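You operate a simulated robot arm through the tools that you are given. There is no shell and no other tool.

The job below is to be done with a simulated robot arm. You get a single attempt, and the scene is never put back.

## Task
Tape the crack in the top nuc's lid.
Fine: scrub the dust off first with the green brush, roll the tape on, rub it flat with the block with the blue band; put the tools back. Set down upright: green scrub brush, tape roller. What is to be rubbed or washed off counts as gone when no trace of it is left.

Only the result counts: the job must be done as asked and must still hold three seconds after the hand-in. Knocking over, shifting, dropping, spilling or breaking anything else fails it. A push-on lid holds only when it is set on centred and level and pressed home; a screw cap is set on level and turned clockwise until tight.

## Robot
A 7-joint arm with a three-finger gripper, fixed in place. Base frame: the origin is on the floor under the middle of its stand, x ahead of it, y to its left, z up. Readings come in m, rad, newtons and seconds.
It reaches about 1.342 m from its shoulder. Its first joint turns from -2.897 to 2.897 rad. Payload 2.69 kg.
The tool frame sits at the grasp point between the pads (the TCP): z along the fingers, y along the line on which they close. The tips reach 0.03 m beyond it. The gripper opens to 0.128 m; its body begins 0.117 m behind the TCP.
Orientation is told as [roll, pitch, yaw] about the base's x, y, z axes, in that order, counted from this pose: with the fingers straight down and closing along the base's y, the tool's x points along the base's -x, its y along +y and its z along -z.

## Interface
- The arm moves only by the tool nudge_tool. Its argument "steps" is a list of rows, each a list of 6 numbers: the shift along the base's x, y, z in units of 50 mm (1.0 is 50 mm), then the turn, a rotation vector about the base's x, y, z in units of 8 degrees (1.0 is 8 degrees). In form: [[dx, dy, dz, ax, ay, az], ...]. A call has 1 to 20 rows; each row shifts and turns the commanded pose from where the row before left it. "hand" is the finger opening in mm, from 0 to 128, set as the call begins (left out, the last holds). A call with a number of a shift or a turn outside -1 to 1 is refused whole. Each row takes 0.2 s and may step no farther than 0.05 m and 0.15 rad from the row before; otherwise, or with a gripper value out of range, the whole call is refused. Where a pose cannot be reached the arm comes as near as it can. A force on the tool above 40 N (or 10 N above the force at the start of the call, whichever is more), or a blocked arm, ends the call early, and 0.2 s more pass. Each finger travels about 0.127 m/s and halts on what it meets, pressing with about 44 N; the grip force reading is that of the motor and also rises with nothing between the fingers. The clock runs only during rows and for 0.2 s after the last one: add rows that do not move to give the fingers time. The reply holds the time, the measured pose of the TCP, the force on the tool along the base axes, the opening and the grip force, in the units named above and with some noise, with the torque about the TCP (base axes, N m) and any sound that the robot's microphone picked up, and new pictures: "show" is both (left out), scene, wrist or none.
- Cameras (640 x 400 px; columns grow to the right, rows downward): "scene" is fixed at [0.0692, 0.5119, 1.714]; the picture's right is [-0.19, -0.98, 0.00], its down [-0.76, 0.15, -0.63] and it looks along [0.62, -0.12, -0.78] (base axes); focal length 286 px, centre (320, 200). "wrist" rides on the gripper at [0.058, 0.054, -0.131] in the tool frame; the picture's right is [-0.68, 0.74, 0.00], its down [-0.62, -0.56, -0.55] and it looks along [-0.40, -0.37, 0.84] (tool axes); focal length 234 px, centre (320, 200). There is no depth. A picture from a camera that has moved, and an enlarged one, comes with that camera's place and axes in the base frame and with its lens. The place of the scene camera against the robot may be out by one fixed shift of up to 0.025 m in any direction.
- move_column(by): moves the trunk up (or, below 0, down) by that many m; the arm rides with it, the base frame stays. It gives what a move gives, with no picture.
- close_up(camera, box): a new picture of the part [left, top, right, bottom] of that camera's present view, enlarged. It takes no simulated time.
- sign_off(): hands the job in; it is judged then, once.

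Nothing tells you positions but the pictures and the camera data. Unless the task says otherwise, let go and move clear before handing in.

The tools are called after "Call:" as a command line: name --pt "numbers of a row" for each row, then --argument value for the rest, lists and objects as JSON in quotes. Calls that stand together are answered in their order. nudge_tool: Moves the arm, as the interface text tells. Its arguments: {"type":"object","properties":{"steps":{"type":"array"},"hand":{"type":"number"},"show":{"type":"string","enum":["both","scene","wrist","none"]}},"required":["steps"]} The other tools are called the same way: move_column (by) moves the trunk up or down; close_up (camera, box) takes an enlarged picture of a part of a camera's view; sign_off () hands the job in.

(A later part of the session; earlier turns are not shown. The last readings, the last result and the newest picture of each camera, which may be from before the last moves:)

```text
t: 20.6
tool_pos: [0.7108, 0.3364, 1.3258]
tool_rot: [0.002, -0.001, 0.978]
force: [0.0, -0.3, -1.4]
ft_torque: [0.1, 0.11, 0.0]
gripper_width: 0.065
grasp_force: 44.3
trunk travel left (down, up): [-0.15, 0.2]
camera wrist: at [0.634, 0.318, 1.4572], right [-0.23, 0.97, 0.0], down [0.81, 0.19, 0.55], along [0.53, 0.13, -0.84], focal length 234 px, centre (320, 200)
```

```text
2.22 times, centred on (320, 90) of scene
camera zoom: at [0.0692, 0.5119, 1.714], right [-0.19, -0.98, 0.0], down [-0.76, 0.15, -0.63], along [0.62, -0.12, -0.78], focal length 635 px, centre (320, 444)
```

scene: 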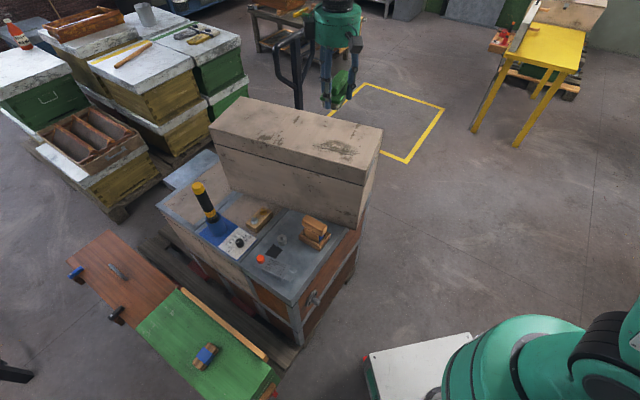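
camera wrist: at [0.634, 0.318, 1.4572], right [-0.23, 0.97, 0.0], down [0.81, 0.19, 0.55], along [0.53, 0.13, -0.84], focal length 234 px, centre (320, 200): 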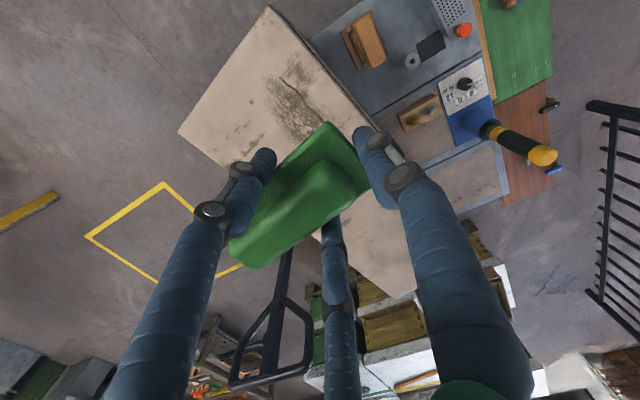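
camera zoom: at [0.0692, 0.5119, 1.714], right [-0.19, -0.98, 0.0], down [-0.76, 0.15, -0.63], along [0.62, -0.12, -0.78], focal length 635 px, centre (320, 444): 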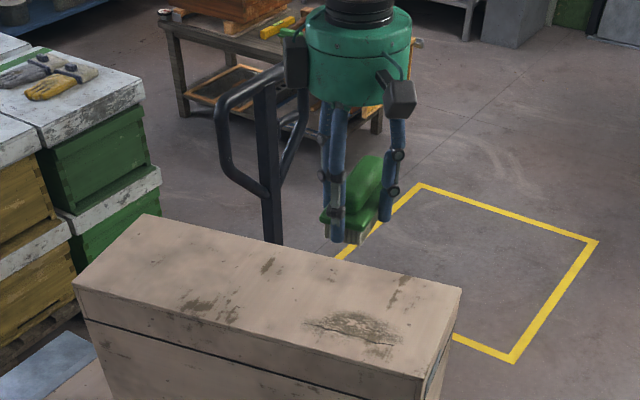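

The box's near-right top corner is at (0.612, 0.251) with the lid top at z≈1.11. The crack runs at 56.5°, about 45 mm in from the front edge. I lower the brush toward the dust patch, slowing near contact.

Call:
nudge_tool --pt "-0.04 0.02 -0.8 0 0 0" --pt "-0.04 0.02 -0.8 0 0 0" --pt "0 0 -0.8 0 0 0" --pt "0 0 -0.6 0 0 0" --pt "0 0 -0.2 0 0 0" --pt "0 0 0 0 0 0"

Call:
close_up --camera "scene" --box '[260, 60, 400, 170]'

```text
t: 22.0
tool_pos: [0.7059, 0.3378, 1.1654]
tool_rot: [-0.002, 0.001, 0.977]
force: [0.6, -0.1, -1.4]
ft_torque: [0.02, 0.03, 0.0]
gripper_width: 0.0647
grasp_force: 44.1
trunk travel left (down, up): [-0.15, 0.2]
camera wrist: at [0.6288, 0.3198, 1.2964], right [-0.23, 0.97, 0.0], down [0.81, 0.19, 0.55], along [0.53, 0.13, -0.84], focal length 234 px, centre (320, 200)
```

scene: 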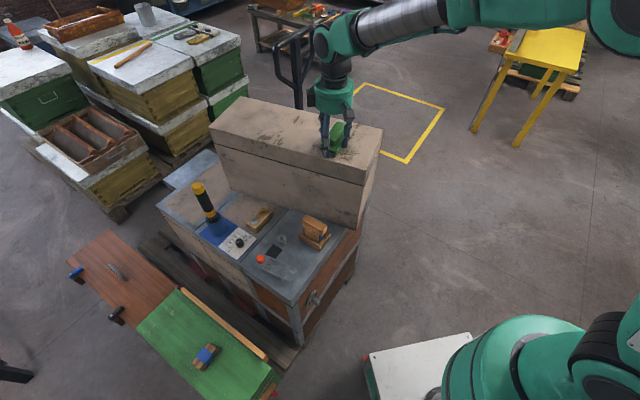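
wrist: 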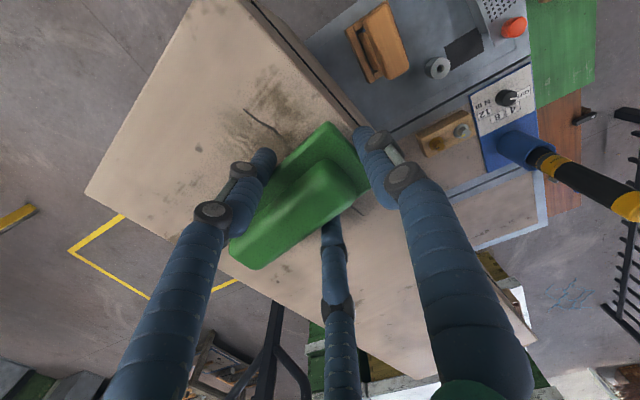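

```text
3.64 times, centred on (330, 115) of scene
camera zoom: at [0.0692, 0.5119, 1.714], right [-0.19, -0.98, 0.0], down [-0.76, 0.15, -0.63], along [0.62, -0.12, -0.78], focal length 1040 px, centre (284, 509)
```

zoom: 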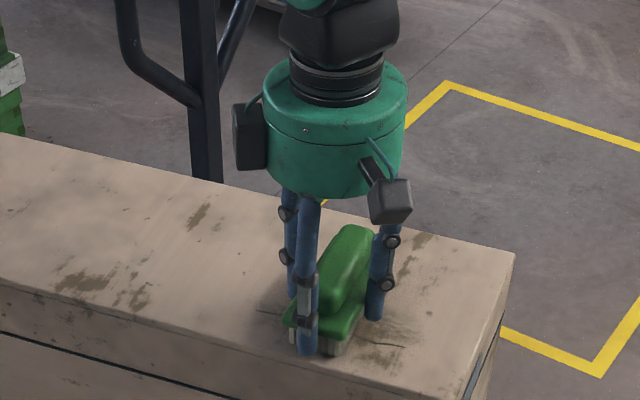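

Bristles are just above the lid. I step down in 2.5 mm increments to find contact.

Call:
nudge_tool --pt "0 0 -0.05 0 0 0" --pt "0 0 -0.05 0 0 0" --pt "0 0 -0.05 0 0 0" --pt "0 0 -0.05 0 0 0" --pt "0 0 0 0 0 0" --show "none"

```text
t: 23.2
tool_pos: [0.7054, 0.3386, 1.1586]
tool_rot: [-0.005, -0.005, 0.976]
force: [0.6, 1.6, 33.9]
ft_torque: [-0.26, 0.02, -0.02]
gripper_width: 0.0647
grasp_force: 43.8
trunk travel left (down, up): [-0.15, 0.2]
```

Contact is at TCP z≈1.1586 with 34 N. I ease up 1.5 mm and scrub along the crack, back and forth.

Call:
nudge_tool --pt "0 0 0.03 0 0 0" --pt "0.2208 0.3336 0 0 0 0" --pt "0.2208 0.3336 0 0 0 0" --pt "0.2208 0.3336 0 0 0 0" --pt "0.2208 0.3336 0 0 0 0" --pt "0 0 0 0 0 0" --show "none"

```text
t: 24.6
tool_pos: [0.7479, 0.4052, 1.1604]
tool_rot: [0.0, -0.001, 0.979]
force: [-4.9, -5.2, 27.3]
ft_torque: [-0.36, -0.31, -0.14]
gripper_width: 0.0649
grasp_force: 43.4
trunk travel left (down, up): [-0.15, 0.2]
```

Call:
nudge_tool --pt "-0.2208 -0.3336 0 0 0 0" --pt "-0.2208 -0.3336 0 0 0 0" --pt "-0.2208 -0.3336 0 0 0 0" --pt "-0.2208 -0.3336 0 0 0 0" --pt "-0.2208 -0.3336 0 0 0 0" --pt "-0.2208 -0.3336 0 0 0 0" --pt "-0.2208 -0.3336 0 0 0 0" --pt "-0.2208 -0.3336 0 0 0 0" --pt "0 0 0 0 0 0"

Call:
close_up --camera "scene" --box '[260, 60, 400, 170]'

Call:
close_up --camera "wrist" --box '[200, 40, 440, 240]'

```text
t: 25.8
tool_pos: [0.6957, 0.3268, 1.1593]
tool_rot: [-0.004, -0.002, 0.98]
force: [1.4, -3.6, 9.0]
ft_torque: [-0.13, 0.28, 0.1]
gripper_width: 0.0649
grasp_force: 43.7
trunk travel left (down, up): [-0.15, 0.2]
stopped in row 5: the force on the tool passed its limit at 42 N (the readings are from after the stop); the commanded pose is now the measured one
camera wrist: at [0.6187, 0.3081, 1.2906], right [-0.23, 0.97, 0.0], down [0.81, 0.19, 0.55], along [0.54, 0.13, -0.83], focal length 234 px, centre (320, 200)
```

scene: 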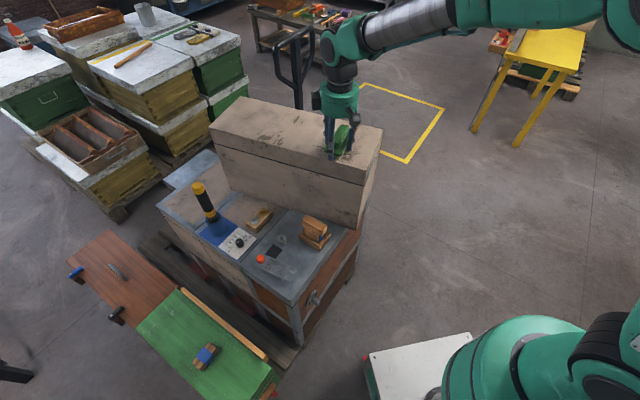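
wrist: 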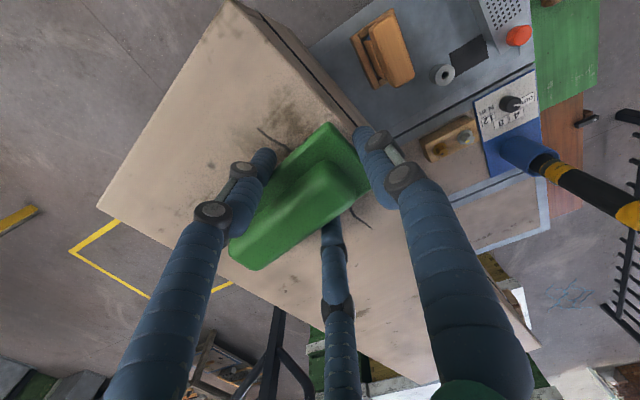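

```text
3.64 times, centred on (330, 115) of scene
camera zoom: at [0.0692, 0.5119, 1.714], right [-0.19, -0.98, 0.0], down [-0.76, 0.15, -0.63], along [0.62, -0.12, -0.78], focal length 1040 px, centre (284, 509)
```

zoom: 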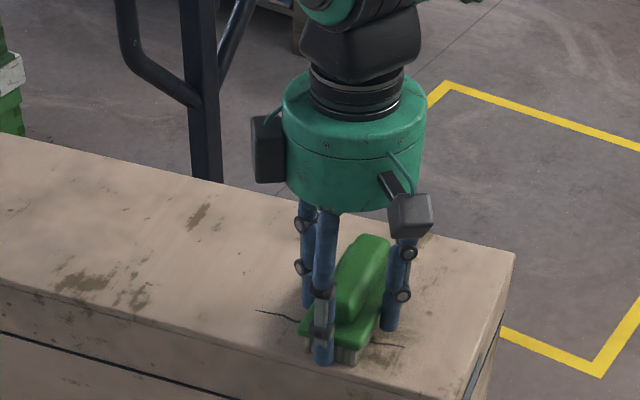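

```text
2.00 times, centred on (320, 140) of wrist
camera zoom: at [0.6187, 0.3081, 1.2906], right [-0.23, 0.97, 0.0], down [0.81, 0.19, 0.55], along [0.54, 0.13, -0.83], focal length 468 px, centre (320, 320)
```

zoom: 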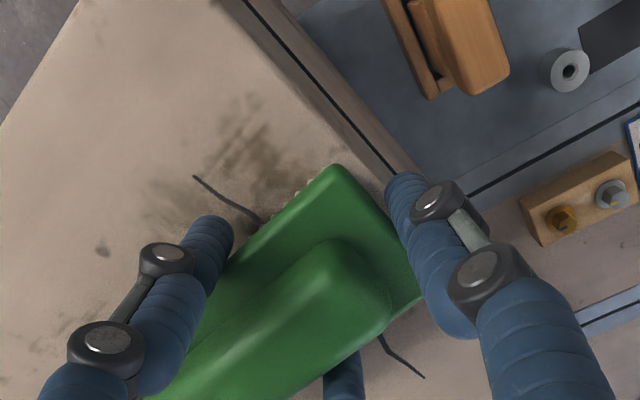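

The dust comes off where the brush passes. The force limit stopped the stroke, so I continue with slightly less pressure and slower.

Call:
nudge_tool --pt "-0.166 -0.25 0 0 0 0" --pt "-0.166 -0.25 0 0 0 0" --pt "-0.166 -0.25 0 0 0 0" --pt "-0.166 -0.25 0 0 0 0" --pt "-0.166 -0.25 0 0 0 0" --pt "0 0 0 0 0 0" --show "wrist"

Call:
close_up --camera "scene" --box '[260, 60, 400, 170]'

```text
t: 27.2
tool_pos: [0.6548, 0.2648, 1.1591]
tool_rot: [-0.003, -0.006, 0.979]
force: [2.7, 1.7, 23.0]
ft_torque: [-0.3, -0.28, 0.09]
gripper_width: 0.0648
grasp_force: 44.0
trunk travel left (down, up): [-0.15, 0.2]
camera wrist: at [0.5765, 0.2457, 1.2904], right [-0.23, 0.97, 0.0], down [0.81, 0.19, 0.55], along [0.54, 0.13, -0.83], focal length 234 px, centre (320, 200)
```

wrist: 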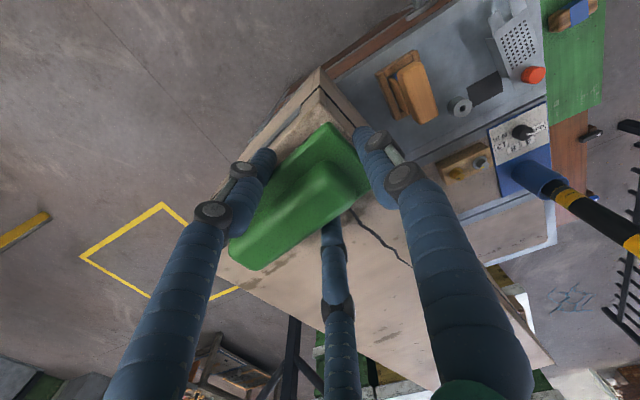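

```text
3.64 times, centred on (330, 115) of scene
camera zoom: at [0.0692, 0.5119, 1.714], right [-0.19, -0.98, 0.0], down [-0.76, 0.15, -0.63], along [0.62, -0.12, -0.78], focal length 1040 px, centre (284, 509)
```

zoom: 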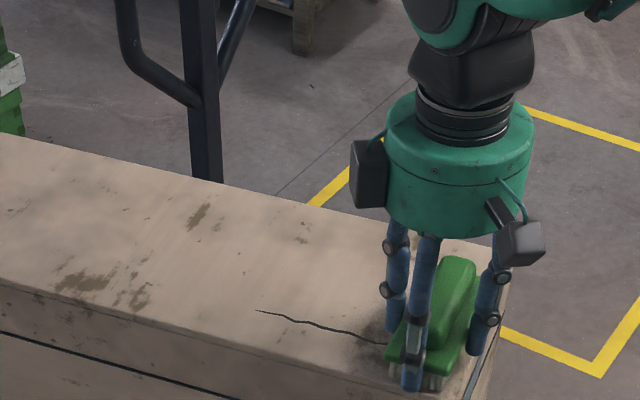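

Call:
nudge_tool --pt "0.2 0.3 0 0 0 0" --pt "0.2 0.3 0 0 0 0" --pt "0.2 0.3 0 0 0 0" --pt "0.2 0.3 0 0 0 0" --pt "0.2 0.3 0 0 0 0" --pt "0.2 0.3 0 0 0 0" --pt "0.2 0.3 0 0 0 0" --pt "0.2 0.3 0 0 0 0" --pt "0.2 0.3 0 0 0 0" --pt "0.2 0.3 0 0 0 0" --pt "0 0 0 0 0 0" --show "wrist"

Call:
close_up --camera "scene" --box '[260, 60, 400, 170]'

Call:
close_up --camera "wrist" --box '[100, 0, 420, 200]'

```text
t: 29.6
tool_pos: [0.7558, 0.4173, 1.1596]
tool_rot: [-0.001, -0.004, 0.978]
force: [-1.0, -1.2, 12.7]
ft_torque: [-0.11, -0.22, 0.01]
gripper_width: 0.0646
grasp_force: 44.2
trunk travel left (down, up): [-0.15, 0.2]
camera wrist: at [0.6775, 0.3971, 1.2903], right [-0.23, 0.97, 0.0], down [0.81, 0.19, 0.55], along [0.54, 0.13, -0.83], focal length 234 px, centre (320, 200)
```

wrist: 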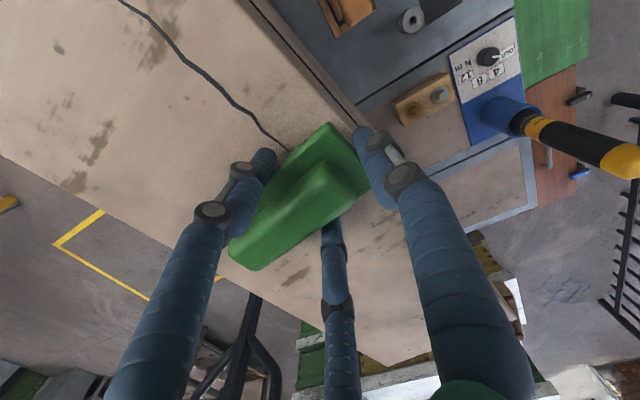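

```text
3.64 times, centred on (330, 115) of scene
camera zoom: at [0.0692, 0.5119, 1.714], right [-0.19, -0.98, 0.0], down [-0.76, 0.15, -0.63], along [0.62, -0.12, -0.78], focal length 1040 px, centre (284, 509)
```

zoom: 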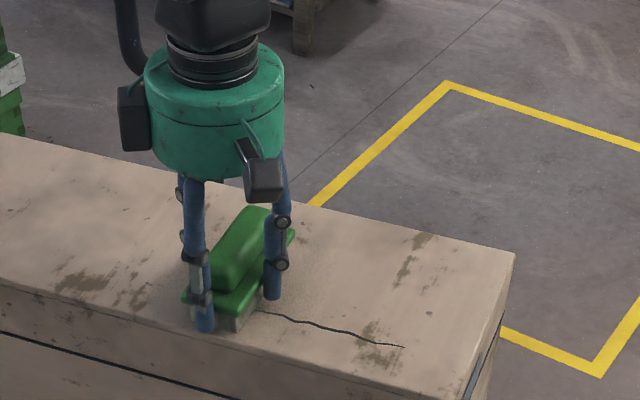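

```text
2.00 times, centred on (260, 100) of wrist
camera zoom: at [0.6775, 0.3971, 1.2903], right [-0.23, 0.97, 0.0], down [0.81, 0.19, 0.55], along [0.54, 0.13, -0.83], focal length 468 px, centre (440, 400)
```

zoom: 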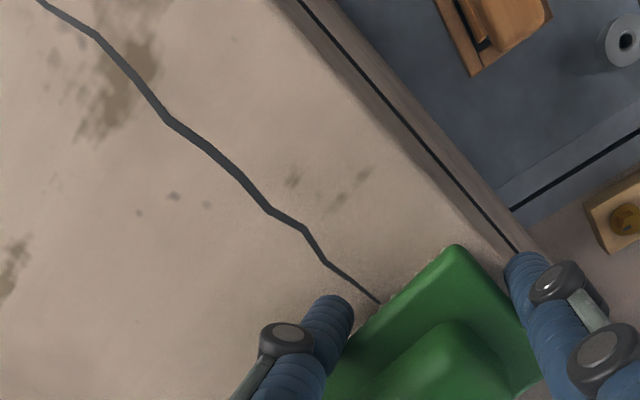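

The dust patch looks gone. What remains looks like the box's own stains. I make one more back-and-forth pass with sideways wiggles to be thorough, then lift and inspect.

Call:
nudge_tool --pt "-0.083 -0.305 0 0 0 0" --pt "-0.249 -0.195 0 0 0 0" --pt "-0.083 -0.305 0 0 0 0" --pt "-0.249 -0.195 0 0 0 0" --pt "-0.083 -0.305 0 0 0 0" --pt "-0.249 -0.195 0 0 0 0" --pt "-0.083 -0.305 0 0 0 0" --pt "-0.249 -0.195 0 0 0 0" --pt "-0.083 -0.305 0 0 0 0" --pt "-0.249 -0.195 0 0 0 0" --pt "-0.083 -0.305 0 0 0 0" --pt "-0.249 -0.195 0 0 0 0" --pt "0 0 0 0 0 0" --show "none"

Call:
nudge_tool --pt "0.15 0.225 0 0 0 0" --pt "0.15 0.225 0 0 0 0" --pt "0.15 0.225 0 0 0 0" --pt "0.15 0.225 0 0 0 0" --pt "-0.15 -0.225 0 0 0 0" --pt "-0.15 -0.225 0 0 0 0" --pt "-0.15 -0.225 0 0 0 0" --pt "-0.15 -0.225 0 0 0 0" --pt "0.2 0.3 0 0 0 0" --pt "0.2 0.3 0 0 0 0" --pt "0.2 0.3 0 0 0 0" --pt "0.2 0.3 0 0 0 0" --pt "0.2 0.3 0 0 0 0" --pt "0.2 0.3 0 0 0 0" --pt "0.2 0.3 0 0 0 0" --pt "0.2 0.3 0 0 0 0" --pt "0.2 0.3 0 0 0 0" --pt "0.2 0.3 0 0 0 0" --pt "0 0 0 0 0 0" --show "none"

```text
t: 32.4
tool_pos: [0.6527, 0.2639, 1.1596]
tool_rot: [-0.002, -0.003, 0.977]
force: [-1.0, 0.5, 16.1]
ft_torque: [-0.27, -0.52, 0.01]
gripper_width: 0.0647
grasp_force: 44.3
trunk travel left (down, up): [-0.15, 0.2]
```

```text
t: 36.4
tool_pos: [0.7551, 0.4143, 1.1585]
tool_rot: [-0.002, -0.003, 0.977]
force: [-0.4, 0.5, 9.3]
ft_torque: [-0.11, -0.16, 0.03]
gripper_width: 0.0644
grasp_force: 44.2
trunk travel left (down, up): [-0.15, 0.2]
```

Call:
nudge_tool --pt "0 0 0.5 0 0 0" --pt "0 0 0.9 0 0 0" --pt "0 0 0.9 0 0 0" --pt "-0.65 0.4 0.5 0 0 0" --pt "-0.8 0.5 0.2 0 0 0" --pt "-0.8 0.5 0.2 0 0 0" --pt "-0.8 0.5 0 0 0 0" --pt "-0.8 0.5 0 0 0 0" --pt "0 0 0 0 0 0"

Call:
close_up --camera "scene" --box '[280, 110, 380, 175]'

Call:
close_up --camera "scene" --box '[310, 120, 370, 158]'

```text
t: 38.4
tool_pos: [0.5606, 0.5313, 1.3203]
tool_rot: [-0.002, -0.003, 0.978]
force: [-1.6, 0.1, -1.5]
ft_torque: [-0.03, -0.03, -0.02]
gripper_width: 0.0647
grasp_force: 43.8
trunk travel left (down, up): [-0.15, 0.2]
camera wrist: at [0.4821, 0.5137, 1.4494], right [-0.23, 0.97, 0.0], down [0.81, 0.19, 0.55], along [0.54, 0.13, -0.83], focal length 234 px, centre (320, 200)
```

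scene: 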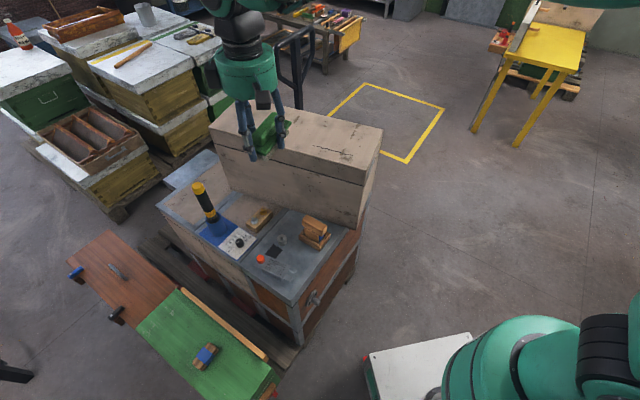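
wrist: 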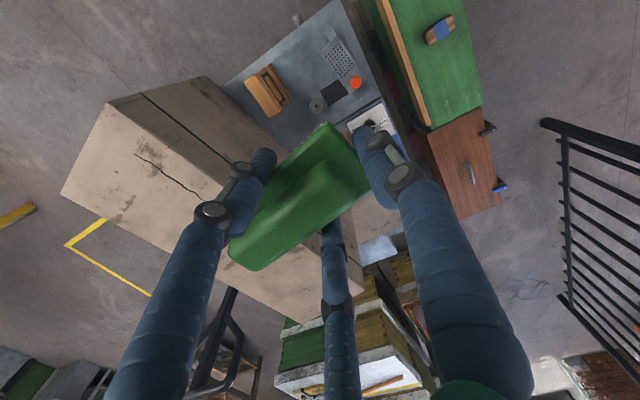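

```text
6.15 times, centred on (330, 142) of scene
camera zoom: at [0.0692, 0.5119, 1.714], right [-0.19, -0.98, 0.0], down [-0.76, 0.15, -0.63], along [0.62, -0.12, -0.78], focal length 1759 px, centre (258, 554)
```

zoom: 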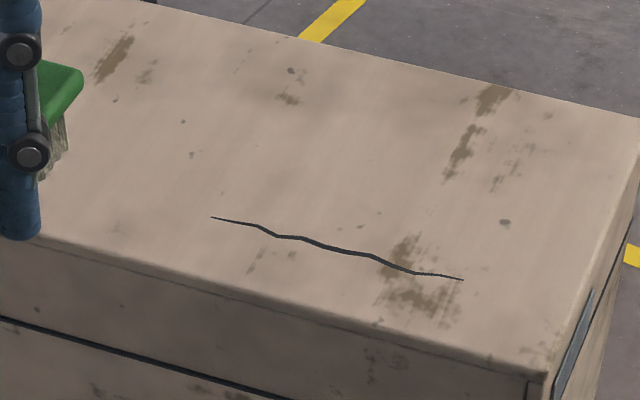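

```text
10.53 times, centred on (340, 139) of scene
camera zoom: at [0.0692, 0.5119, 1.714], right [-0.19, -0.98, 0.0], down [-0.76, 0.15, -0.63], along [0.62, -0.12, -0.78], focal length 3010 px, centre (110, 842)
```

zoom: 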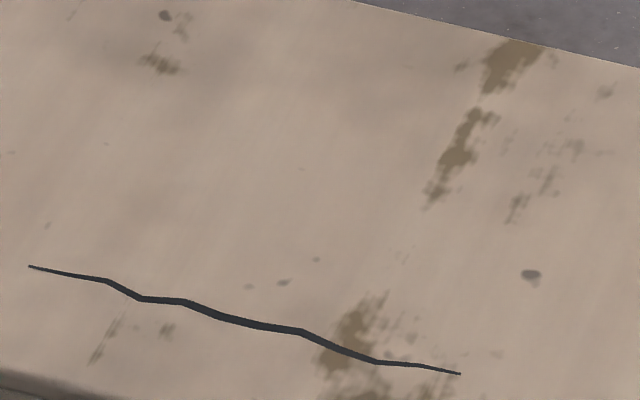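

The dust is gone and the clean crack is fully visible. The smear left looks like the other wood stains. I zoom in once for the crack's ends, then carry the brush back to the green lid.

Call:
close_up --camera "wrist" --box '[50, 70, 290, 220]'

Call:
close_up --camera "wrist" --box '[220, 40, 400, 150]'

```text
2.67 times, centred on (170, 145) of wrist
camera zoom: at [0.4821, 0.5137, 1.4494], right [-0.23, 0.97, 0.0], down [0.81, 0.19, 0.55], along [0.54, 0.13, -0.83], focal length 624 px, centre (720, 347)
```

zoom: 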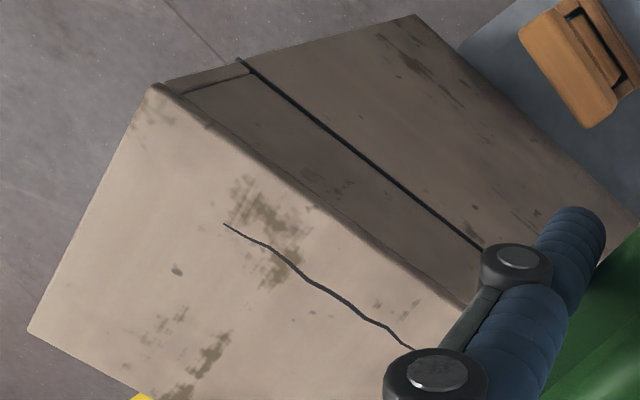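

```text
3.56 times, centred on (310, 95) of wrist
camera zoom: at [0.4821, 0.5137, 1.4494], right [-0.23, 0.97, 0.0], down [0.81, 0.19, 0.55], along [0.54, 0.13, -0.83], focal length 833 px, centre (356, 573)
```

zoom: 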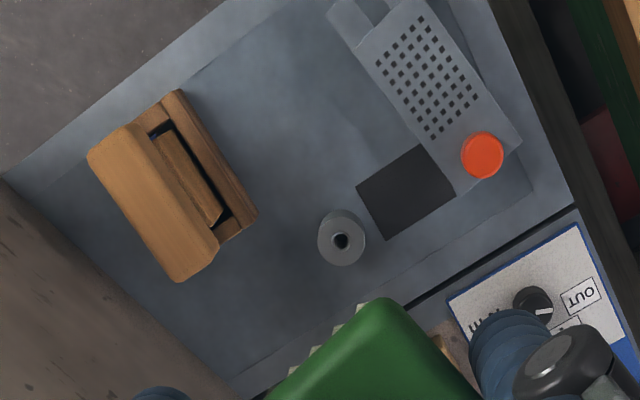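

Crack: from about (0.683, 0.270) to (0.7545, 0.386), on a lid at z≈1.113. Now I carry the brush back above its original spot on the green lid.

Call:
nudge_tool --pt "-0.666 0.548 0 0 0 -0.1705" --pt "-0.666 0.548 0 0 0 -0.1705" --pt "-0.666 0.548 0 0 0 -0.1705" --pt "-0.666 0.548 0 0 0 -0.1705" --pt "-0.666 0.548 0 0 0 -0.1705" --pt "-0.666 0.548 0 0 0 -0.1705" --pt "-0.666 0.548 0 0 0 -0.1705" --pt "-0.666 0.548 0 0 0 -0.1705" --pt "-0.666 0.548 0 0 0 -0.1705" --pt "-0.666 0.548 0 0 0 -0.1705" --pt "0 0 0 0 0 0" --show "none"

Call:
nudge_tool --pt "0 0 -0.95 0 0 0" --pt "0 0 -0.95 0 0 0" --pt "0 0 -0.95 0 0 0" --pt "0 0 -0.95 0 0 0" --pt "0 0 -0.95 0 0 0" --pt "0 0 -0.95 0 0 0" --pt "0 0 -0.95 0 0 0" --pt "0 0 -0.95 0 0 0" --pt "0 0 -0.95 0 0 0" --pt "0 0 -0.95 0 0 0" --pt "0 0 -0.95 0 0 0" --pt "0 0 -0.95 0 0 0" --pt "0 0 -0.95 0 0 0" --pt "0 0 -0.95 0 0 0" --pt "0 0 0 0 0 0" --show "wrist"

```text
t: 40.8
tool_pos: [0.2278, 0.8066, 1.3186]
tool_rot: [-0.002, -0.003, 0.74]
force: [-0.4, -0.6, -1.3]
ft_torque: [-0.02, -0.04, -0.01]
gripper_width: 0.0644
grasp_force: 43.3
trunk travel left (down, up): [-0.15, 0.2]
```

```text
t: 44.0
tool_pos: [0.2295, 0.8062, 0.6547]
tool_rot: [-0.001, -0.002, 0.74]
force: [0.5, 0.5, -2.2]
ft_torque: [-0.02, 0.05, -0.01]
gripper_width: 0.065
grasp_force: 43.9
trunk travel left (down, up): [-0.15, 0.2]
camera wrist: at [0.1507, 0.8062, 0.7855], right [0.0, 1.0, 0.0], down [0.83, 0.0, 0.55], along [0.55, 0.0, -0.83], focal length 234 px, centre (320, 200)
```

wrist: 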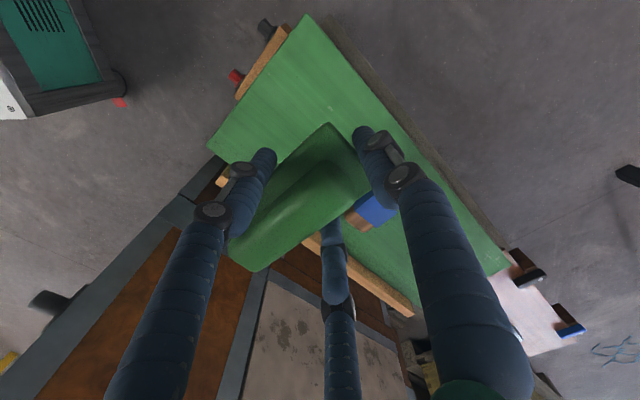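

Call:
nudge_tool --pt "-0.04 -0.02 -0.8 0 0 0" --pt "0 0 -0.8 0 0 0" --pt "0 0 -0.7 0 0 0" --pt "0 0 -0.2 0 0 0" --pt "0 0 -0.1 0 0 0" --pt "0 0 0 0 0 0" --show "none"

Call:
nudge_tool --pt "0 0 -0.06 0 0 0" --pt "0 0 -0.06 0 0 0" --pt "0 0 0 0 0 0" --show "none"

```text
t: 45.4
tool_pos: [0.2268, 0.8071, 0.5242]
tool_rot: [-0.001, -0.004, 0.74]
force: [0.8, 0.4, -1.2]
ft_torque: [0.04, 0.0, -0.01]
gripper_width: 0.0646
grasp_force: 43.8
trunk travel left (down, up): [-0.15, 0.2]
```

```text
t: 46.2
tool_pos: [0.2279, 0.8071, 0.5171]
tool_rot: [-0.002, -0.004, 0.739]
force: [0.2, -0.3, -1.1]
ft_torque: [0.04, 0.01, -0.03]
gripper_width: 0.0648
grasp_force: 43.8
trunk travel left (down, up): [-0.15, 0.2]
```

Call:
nudge_tool --pt "0 0 -0.05 0 0 0" --pt "0 0 -0.05 0 0 0" --pt "0 0 0 0 0 0" --show "none"

```text
t: 47.0
tool_pos: [0.2281, 0.8074, 0.5125]
tool_rot: [-0.002, -0.004, 0.74]
force: [0.3, 0.3, -0.5]
ft_torque: [0.03, -0.01, -0.02]
gripper_width: 0.0645
grasp_force: 44.0
trunk travel left (down, up): [-0.15, 0.2]
```

Call:
nudge_tool --pt "0 0 -0.04 0 0 0" --pt "0 0 0 0 0 0" --show "none"

```text
t: 47.6
tool_pos: [0.2288, 0.8069, 0.5102]
tool_rot: [-0.002, -0.002, 0.739]
force: [-0.9, -0.7, -0.8]
ft_torque: [0.03, 0.02, 0.0]
gripper_width: 0.0645
grasp_force: 44.2
trunk travel left (down, up): [-0.15, 0.2]
```

Call:
nudge_tool --pt "0 0 -0.03 0 0 0" --pt "0 0 0 0 0 0" --show "none"

Call:
nudge_tool --pt "0 0 -0.03 0 0 0" --pt "0 0 0 0 0 0" --show "wrist"

```text
t: 48.2
tool_pos: [0.2276, 0.8071, 0.5085]
tool_rot: [-0.002, -0.003, 0.74]
force: [0.7, -0.6, 0.5]
ft_torque: [-0.15, -0.08, 0.02]
gripper_width: 0.0646
grasp_force: 44.4
trunk travel left (down, up): [-0.15, 0.2]
```

```text
t: 48.8
tool_pos: [0.2277, 0.8087, 0.5088]
tool_rot: [-0.002, -0.004, 0.74]
force: [4.0, -5.3, 15.2]
ft_torque: [-0.71, -0.33, 0.04]
gripper_width: 0.065
grasp_force: 43.7
trunk travel left (down, up): [-0.15, 0.2]
camera wrist: at [0.1475, 0.8075, 0.6406], right [0.0, 1.0, 0.0], down [0.83, 0.0, 0.55], along [0.55, 0.0, -0.83], focal length 234 px, centre (320, 200)
```

wrist: 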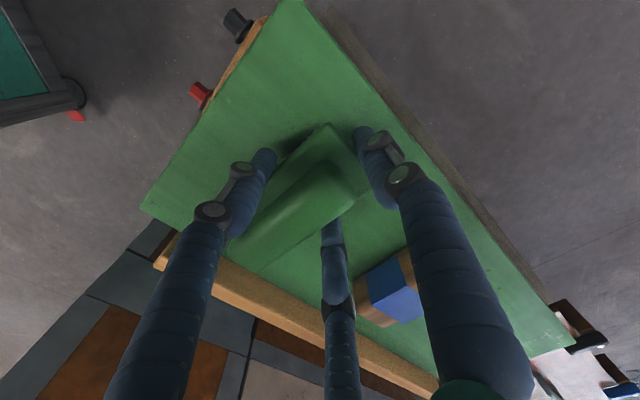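

The brush rests flat on the green lid (contact centred under it). I open the hand.

Call:
nudge_tool --pt "0 0 0.01 0 0 0" --pt "0 0 0 0 0 0" --pt "0 0 0 0 0 0" --pt "0 0 0 0 0 0" --hand 128 --show "wrist"

Call:
nudge_tool --pt "0 0 0.4 0 0 0" --pt "0 0 0.8 0 0 0" --pt "0 0 0.9 0 0 0" --pt "0 0 0.9 0 0 0" --pt "0 0 0.9 0 0 0" --pt "0 0 0.9 0 0 0" --pt "0 0 0 0 0 0" --show "wrist"

Call:
close_up --camera "wrist" --box '[240, 30, 480, 180]'

```text
t: 49.8
tool_pos: [0.2263, 0.8071, 0.5078]
tool_rot: [-0.001, -0.004, 0.739]
force: [0.8, 0.7, 0.7]
ft_torque: [0.01, -0.03, 0.02]
gripper_width: 0.1278
grasp_force: 0.0
trunk travel left (down, up): [-0.15, 0.2]
camera wrist: at [0.1472, 0.8073, 0.6393], right [0.0, 1.0, 0.0], down [0.83, 0.0, 0.55], along [0.55, 0.0, -0.83], focal length 234 px, centre (320, 200)
```

wrist: 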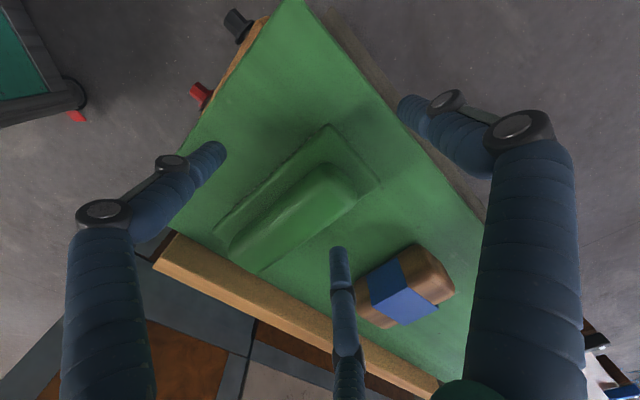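

```text
t: 51.4
tool_pos: [0.2252, 0.8043, 0.7491]
tool_rot: [0.0, -0.004, 0.74]
force: [0.7, -0.2, 0.5]
ft_torque: [0.02, -0.01, 0.0]
gripper_width: 0.128
grasp_force: 0.0
trunk travel left (down, up): [-0.15, 0.2]
camera wrist: at [0.1452, 0.805, 0.8796], right [0.0, 1.0, 0.0], down [0.83, 0.0, 0.55], along [0.55, 0.0, -0.83], focal length 234 px, centre (320, 200)
```

wrist: 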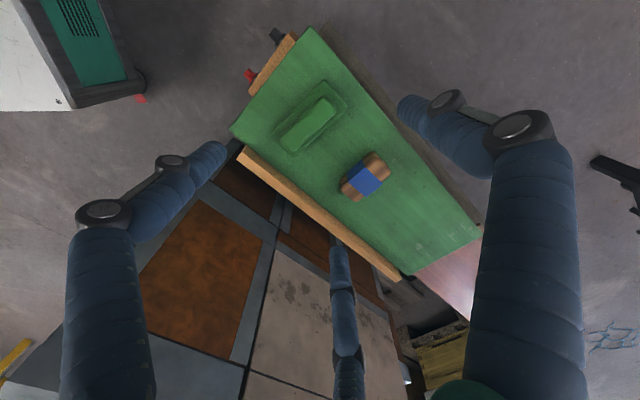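

```text
2.67 times, centred on (360, 105) of wrist
camera zoom: at [0.1452, 0.805, 0.8796], right [0.0, 1.0, 0.0], down [0.83, 0.0, 0.55], along [0.55, 0.0, -0.83], focal length 624 px, centre (213, 453)
```

zoom: 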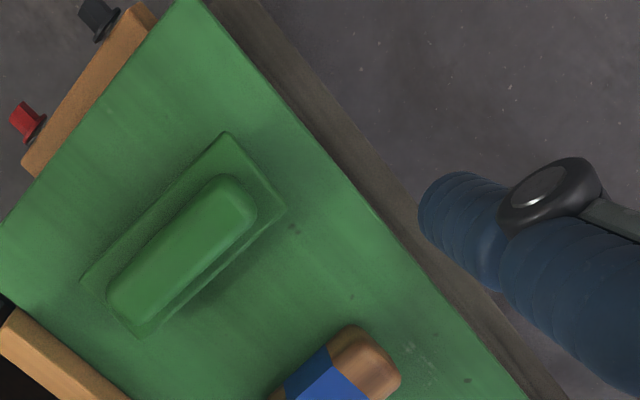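

The brush is back upright within a few millimetres of its old spot. Next is the tape roller: its bar handle centre is at about (0.596, 0.4195), top at about 0.918, axis 45°. I go up and over, turning the hand to −45° to line up with the bar.

Call:
nudge_tool --pt "0 0 0.92 0 0 0" --pt "0 0 0.92 0 0 0" --pt "0 0 0.92 0 0 0" --pt "0 0 0.92 0 0 0" --pt "0 0 0.92 0 0 0" --pt "0 0 0.92 0 0 0" --pt "0 0 0.92 0 0 0" --pt "0 0 0.92 0 0 0" --pt "0 0 0.92 0 0 0" --pt "0 0 0.92 0 0 0" --pt "0 0 0.92 0 0 0" --pt "0 0 0.92 0 0 0" --pt "0 0 0 0 0 0" --show "none"

Call:
nudge_tool --pt "0.64 -0.618 0 0 0 -0.91" --pt "0.64 -0.618 0 0 0 -0.91" --pt "0.64 -0.618 0 0 0 -0.91" --pt "0.64 -0.618 0 0 0 -0.91" --pt "0.64 -0.618 0 0 0 -0.91" --pt "0.64 -0.618 0 0 0 -0.91" --pt "0.64 -0.618 0 0 0 -0.91" --pt "0.64 -0.618 0 0 0 -0.91" --pt "0.64 -0.618 0 0 0 -0.91" --pt "0.64 -0.618 0 0 0 -0.91" --pt "0.64 -0.618 0 0 0 -0.91" --pt "0.64 -0.618 0 0 0 -0.91" --pt "0 0 0 0 0 0"

Call:
close_up --camera "scene" --box '[200, 320, 290, 400]'

```text
t: 54.2
tool_pos: [0.2276, 0.8067, 1.3018]
tool_rot: [-0.001, -0.005, 0.739]
force: [-0.2, -0.5, 1.0]
ft_torque: [0.02, -0.03, 0.04]
gripper_width: 0.1278
grasp_force: 0.0
trunk travel left (down, up): [-0.15, 0.2]
```

```text
t: 57.0
tool_pos: [0.613, 0.4352, 1.2996]
tool_rot: [-0.001, -0.001, -0.785]
force: [0.3, -1.3, -0.3]
ft_torque: [0.06, 0.05, -0.04]
gripper_width: 0.1279
grasp_force: 0.1
trunk travel left (down, up): [-0.15, 0.2]
camera wrist: at [0.6093, 0.5144, 1.431], right [1.0, 0.04, 0.0], down [0.04, -0.83, 0.55], along [0.02, -0.55, -0.83], focal length 234 px, centre (320, 200)
```

scene: 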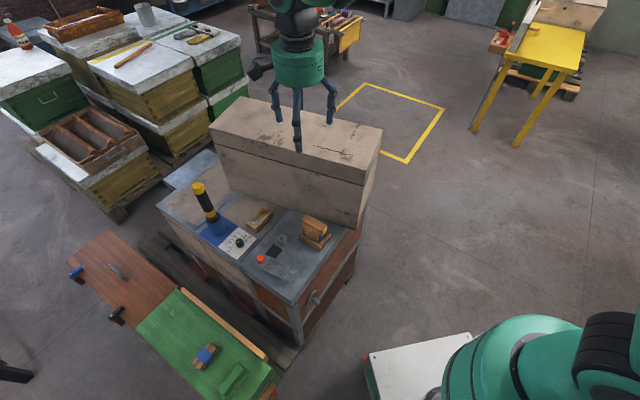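
wrist: 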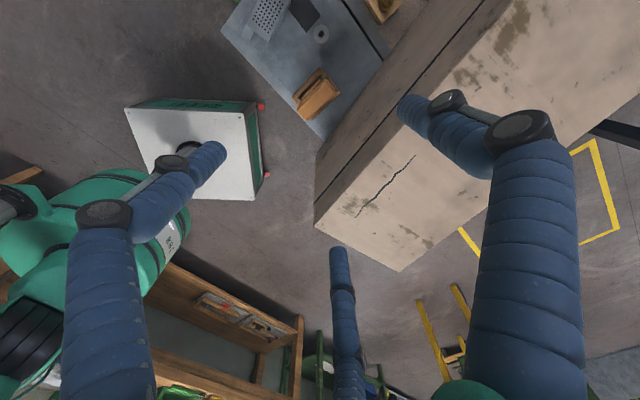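

```text
5.00 times, centred on (245, 360) of scene
camera zoom: at [0.0692, 0.5119, 1.714], right [-0.19, -0.98, 0.0], down [-0.76, 0.15, -0.63], along [0.62, -0.12, -0.78], focal length 1430 px, centre (695, -600)
```

zoom: 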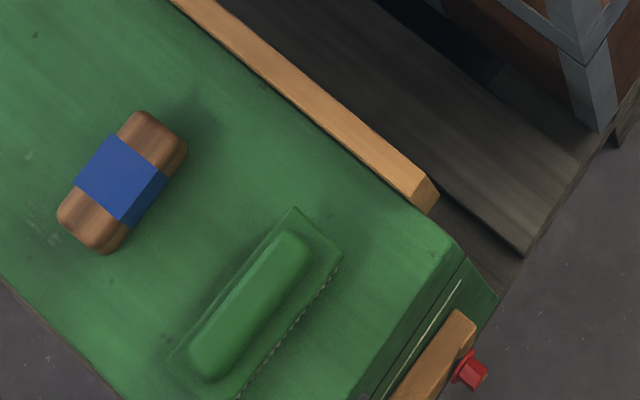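

Call:
close_up --camera "wrist" --box '[250, 30, 378, 150]'

Call:
close_up --camera "scene" --box '[285, 205, 345, 260]'

```text
3.33 times, centred on (314, 90) of wrist
camera zoom: at [0.6093, 0.5144, 1.431], right [1.0, 0.04, 0.0], down [0.04, -0.83, 0.55], along [0.02, -0.55, -0.83], focal length 781 px, centre (340, 567)
```

zoom: 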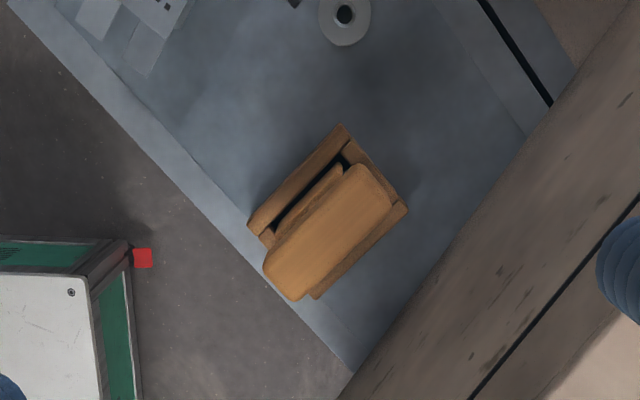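

```text
7.27 times, centred on (315, 232) of scene
camera zoom: at [0.0692, 0.5119, 1.714], right [-0.19, -0.98, 0.0], down [-0.76, 0.15, -0.63], along [0.62, -0.12, -0.78], focal length 2079 px, centre (356, -36)
```

zoom: 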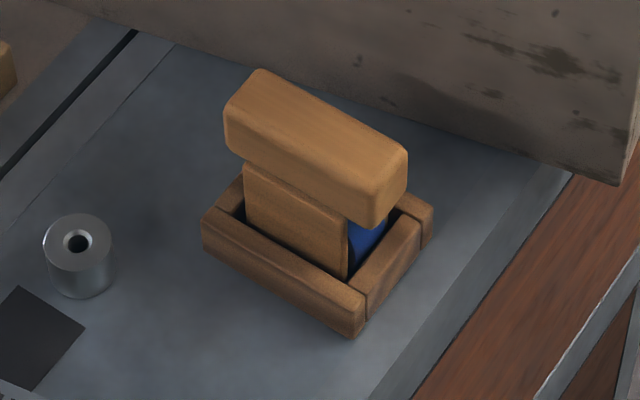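

The picks put the bar's top at about 0.895 and the tray at about 0.80. I'll go lower (still above the box lid level with the palm) to refine this.

Call:
nudge_tool --pt "-0.03 -0.05 -0.9 0 0 0" --pt "-0.03 -0.05 -0.9 0 0 0" --pt "-0.03 -0.05 -0.9 0 0 0" --pt "-0.03 -0.05 -0.9 0 0 0" --pt "0 0 0 0 0 0"

Call:
close_up --camera "wrist" --box '[240, 30, 400, 160]'

Call:
close_up --camera "scene" --box '[220, 80, 380, 260]'

```text
t: 58.2
tool_pos: [0.6075, 0.4256, 1.1184]
tool_rot: [-0.002, -0.005, -0.785]
force: [0.3, 0.1, 0.4]
ft_torque: [-0.04, 0.03, -0.01]
gripper_width: 0.128
grasp_force: 0.2
trunk travel left (down, up): [-0.15, 0.2]
camera wrist: at [0.604, 0.5051, 1.2496], right [1.0, 0.04, 0.0], down [0.04, -0.83, 0.55], along [0.02, -0.55, -0.83], focal length 234 px, centre (320, 200)
```

scene: 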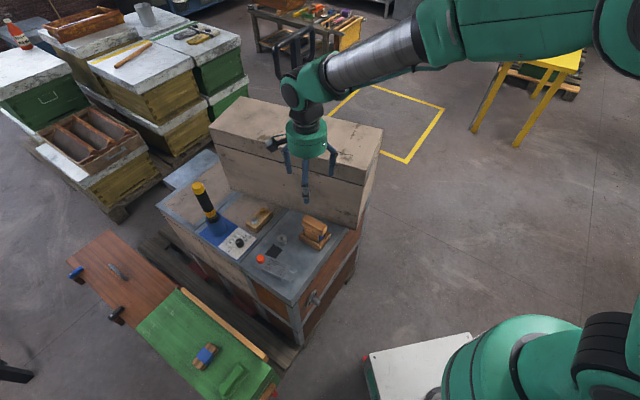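
wrist: 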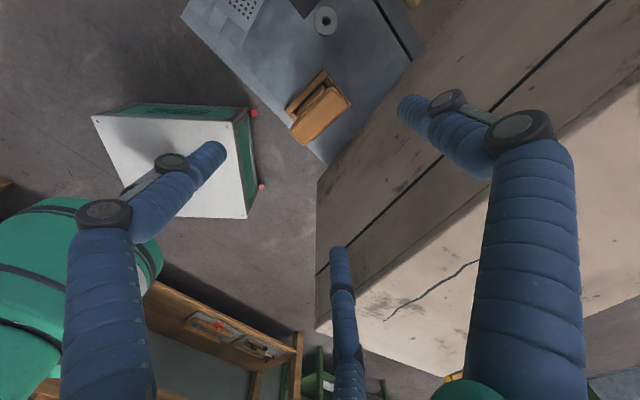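

```text
3.08 times, centred on (320, 95) of wrist
camera zoom: at [0.604, 0.5051, 1.2496], right [1.0, 0.04, 0.0], down [0.04, -0.83, 0.55], along [0.02, -0.55, -0.83], focal length 720 px, centre (320, 523)
```

zoom: 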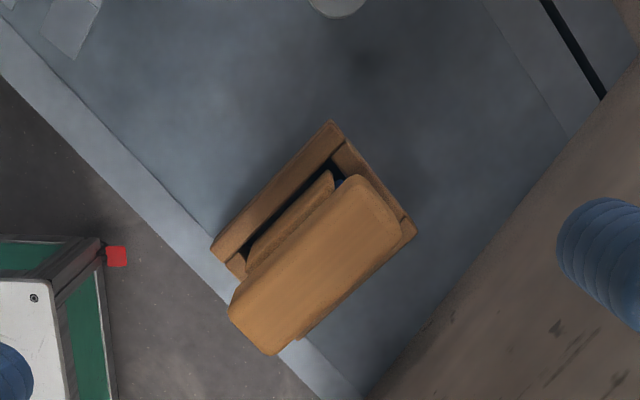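

```text
2.22 times, centred on (300, 170) of scene
camera zoom: at [0.0692, 0.5119, 1.714], right [-0.19, -0.98, 0.0], down [-0.76, 0.15, -0.63], along [0.62, -0.12, -0.78], focal length 635 px, centre (364, 267)
```

zoom: 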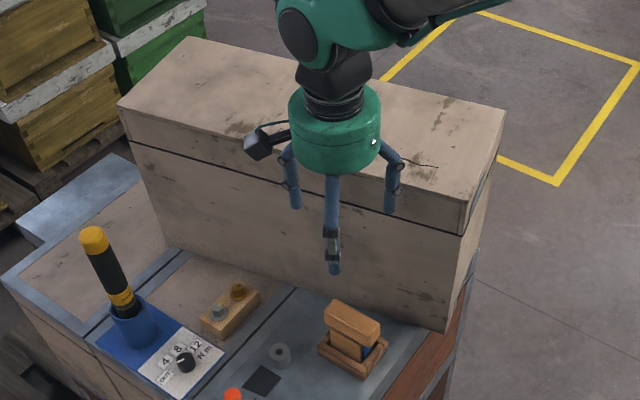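

Refined: bar centre about (0.606, 0.415), top at about 0.895, roughly 88×31 mm, axis about 47°; the tray top is at about 0.79. I'll set up above it with a slight 5° lean away from the box for palm clearance, with the hand at 90 mm.

Call:
nudge_tool --pt "0.16 0.085 0 -0.2 -0.21 0.125" --pt "0.16 0.085 0 -0.2 -0.21 0.125" --pt "0 0 0 0 0 0" --hand 90

Call:
close_up --camera "wrist" --box '[240, 30, 400, 160]'

```text
t: 59.0
tool_pos: [0.6228, 0.4344, 1.1197]
tool_rot: [-0.002, -0.084, -0.748]
force: [0.1, -0.4, -0.9]
ft_torque: [-0.02, 0.01, 0.0]
gripper_width: 0.0901
grasp_force: 0.0
trunk travel left (down, up): [-0.15, 0.2]
camera wrist: at [0.6076, 0.5218, 1.2453], right [1.0, 0.08, 0.06], down [0.03, -0.8, 0.6], along [0.09, -0.59, -0.8], focal length 234 px, centre (320, 200)
```

scene: 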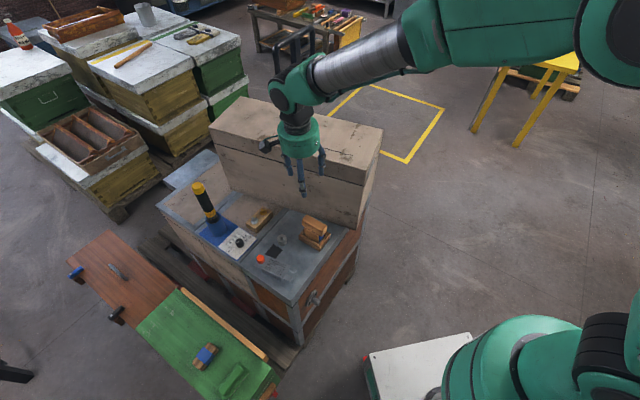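
wrist: 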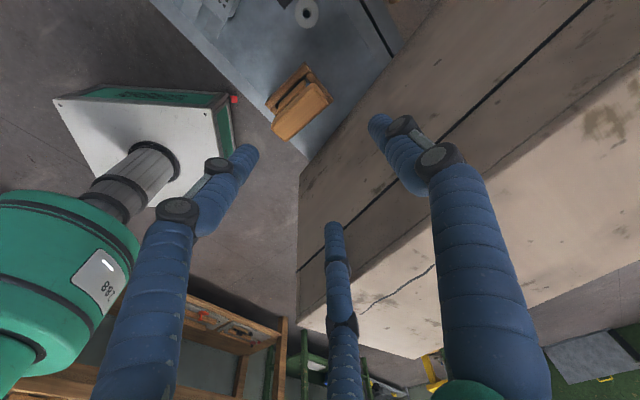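

```text
3.08 times, centred on (320, 95) of wrist
camera zoom: at [0.6076, 0.5218, 1.2453], right [1.0, 0.08, 0.06], down [0.03, -0.8, 0.6], along [0.09, -0.59, -0.8], focal length 720 px, centre (320, 523)
```

zoom: 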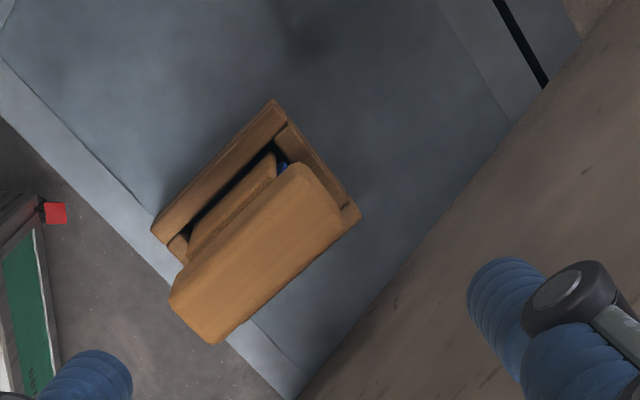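

Call:
nudge_tool --pt "0 0 -0.4 0 0 0" --pt "0 0 -0.4 0 0 0" --pt "0 0 -0.4 0 0 0" --pt "0 0 -0.4 0 0 0" --pt "0 0 -0.4 0 0 0" --pt "0 0 -0.4 0 0 0" --pt "0 0 0 0 0 0"

Call:
close_up --camera "wrist" --box '[200, 30, 440, 230]'

Call:
close_up --camera "scene" --box '[240, 120, 380, 260]'

```text
t: 60.6
tool_pos: [0.621, 0.4352, 0.9996]
tool_rot: [-0.001, -0.084, -0.748]
force: [-0.5, 1.0, 0.0]
ft_torque: [-0.04, -0.02, -0.01]
gripper_width: 0.0901
grasp_force: 0.0
trunk travel left (down, up): [-0.15, 0.2]
camera wrist: at [0.6068, 0.5214, 1.1254], right [1.0, 0.08, 0.06], down [0.03, -0.8, 0.6], along [0.09, -0.59, -0.8], focal length 234 px, centre (320, 200)
```

scene: 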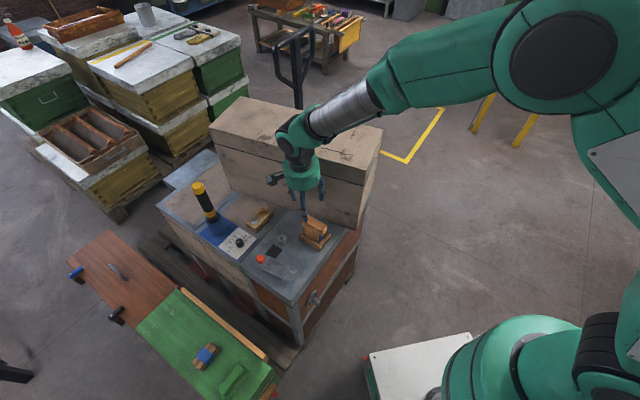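
wrist: 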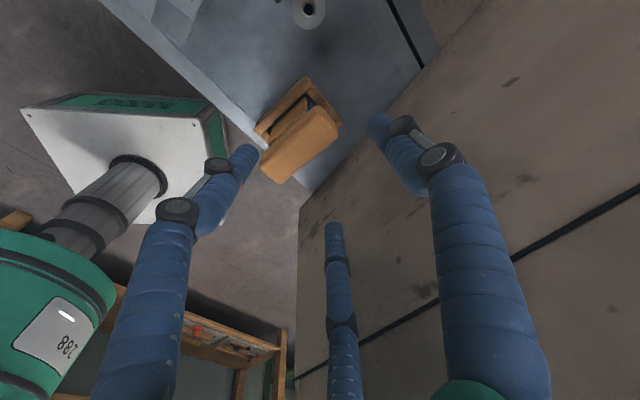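

```text
2.00 times, centred on (320, 130) of wrist
camera zoom: at [0.6068, 0.5214, 1.1254], right [1.0, 0.08, 0.06], down [0.03, -0.8, 0.6], along [0.09, -0.59, -0.8], focal length 468 px, centre (320, 340)
```

zoom: 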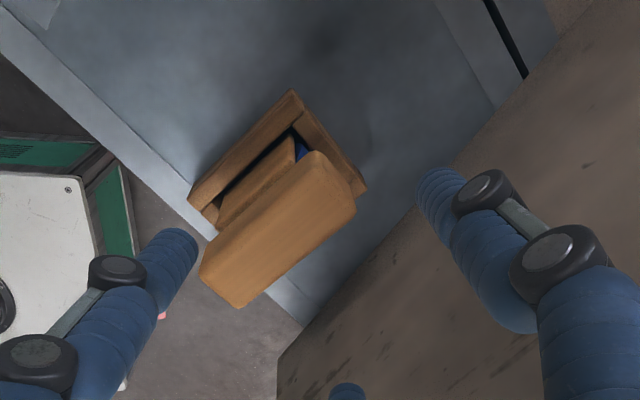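

```text
2.86 times, centred on (310, 190) of scene
camera zoom: at [0.0692, 0.5119, 1.714], right [-0.19, -0.98, 0.0], down [-0.76, 0.15, -0.63], along [0.62, -0.12, -0.78], focal length 817 px, centre (349, 229)
```

zoom: 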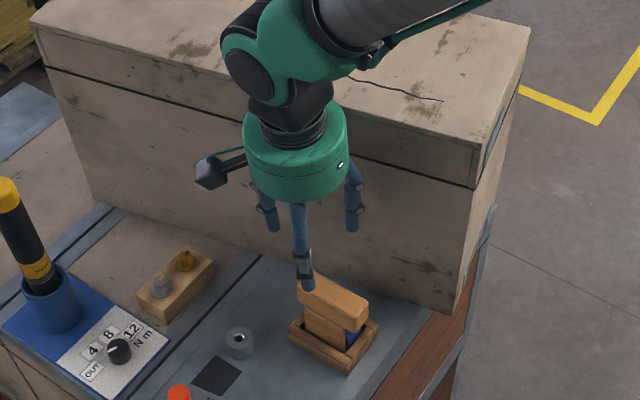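

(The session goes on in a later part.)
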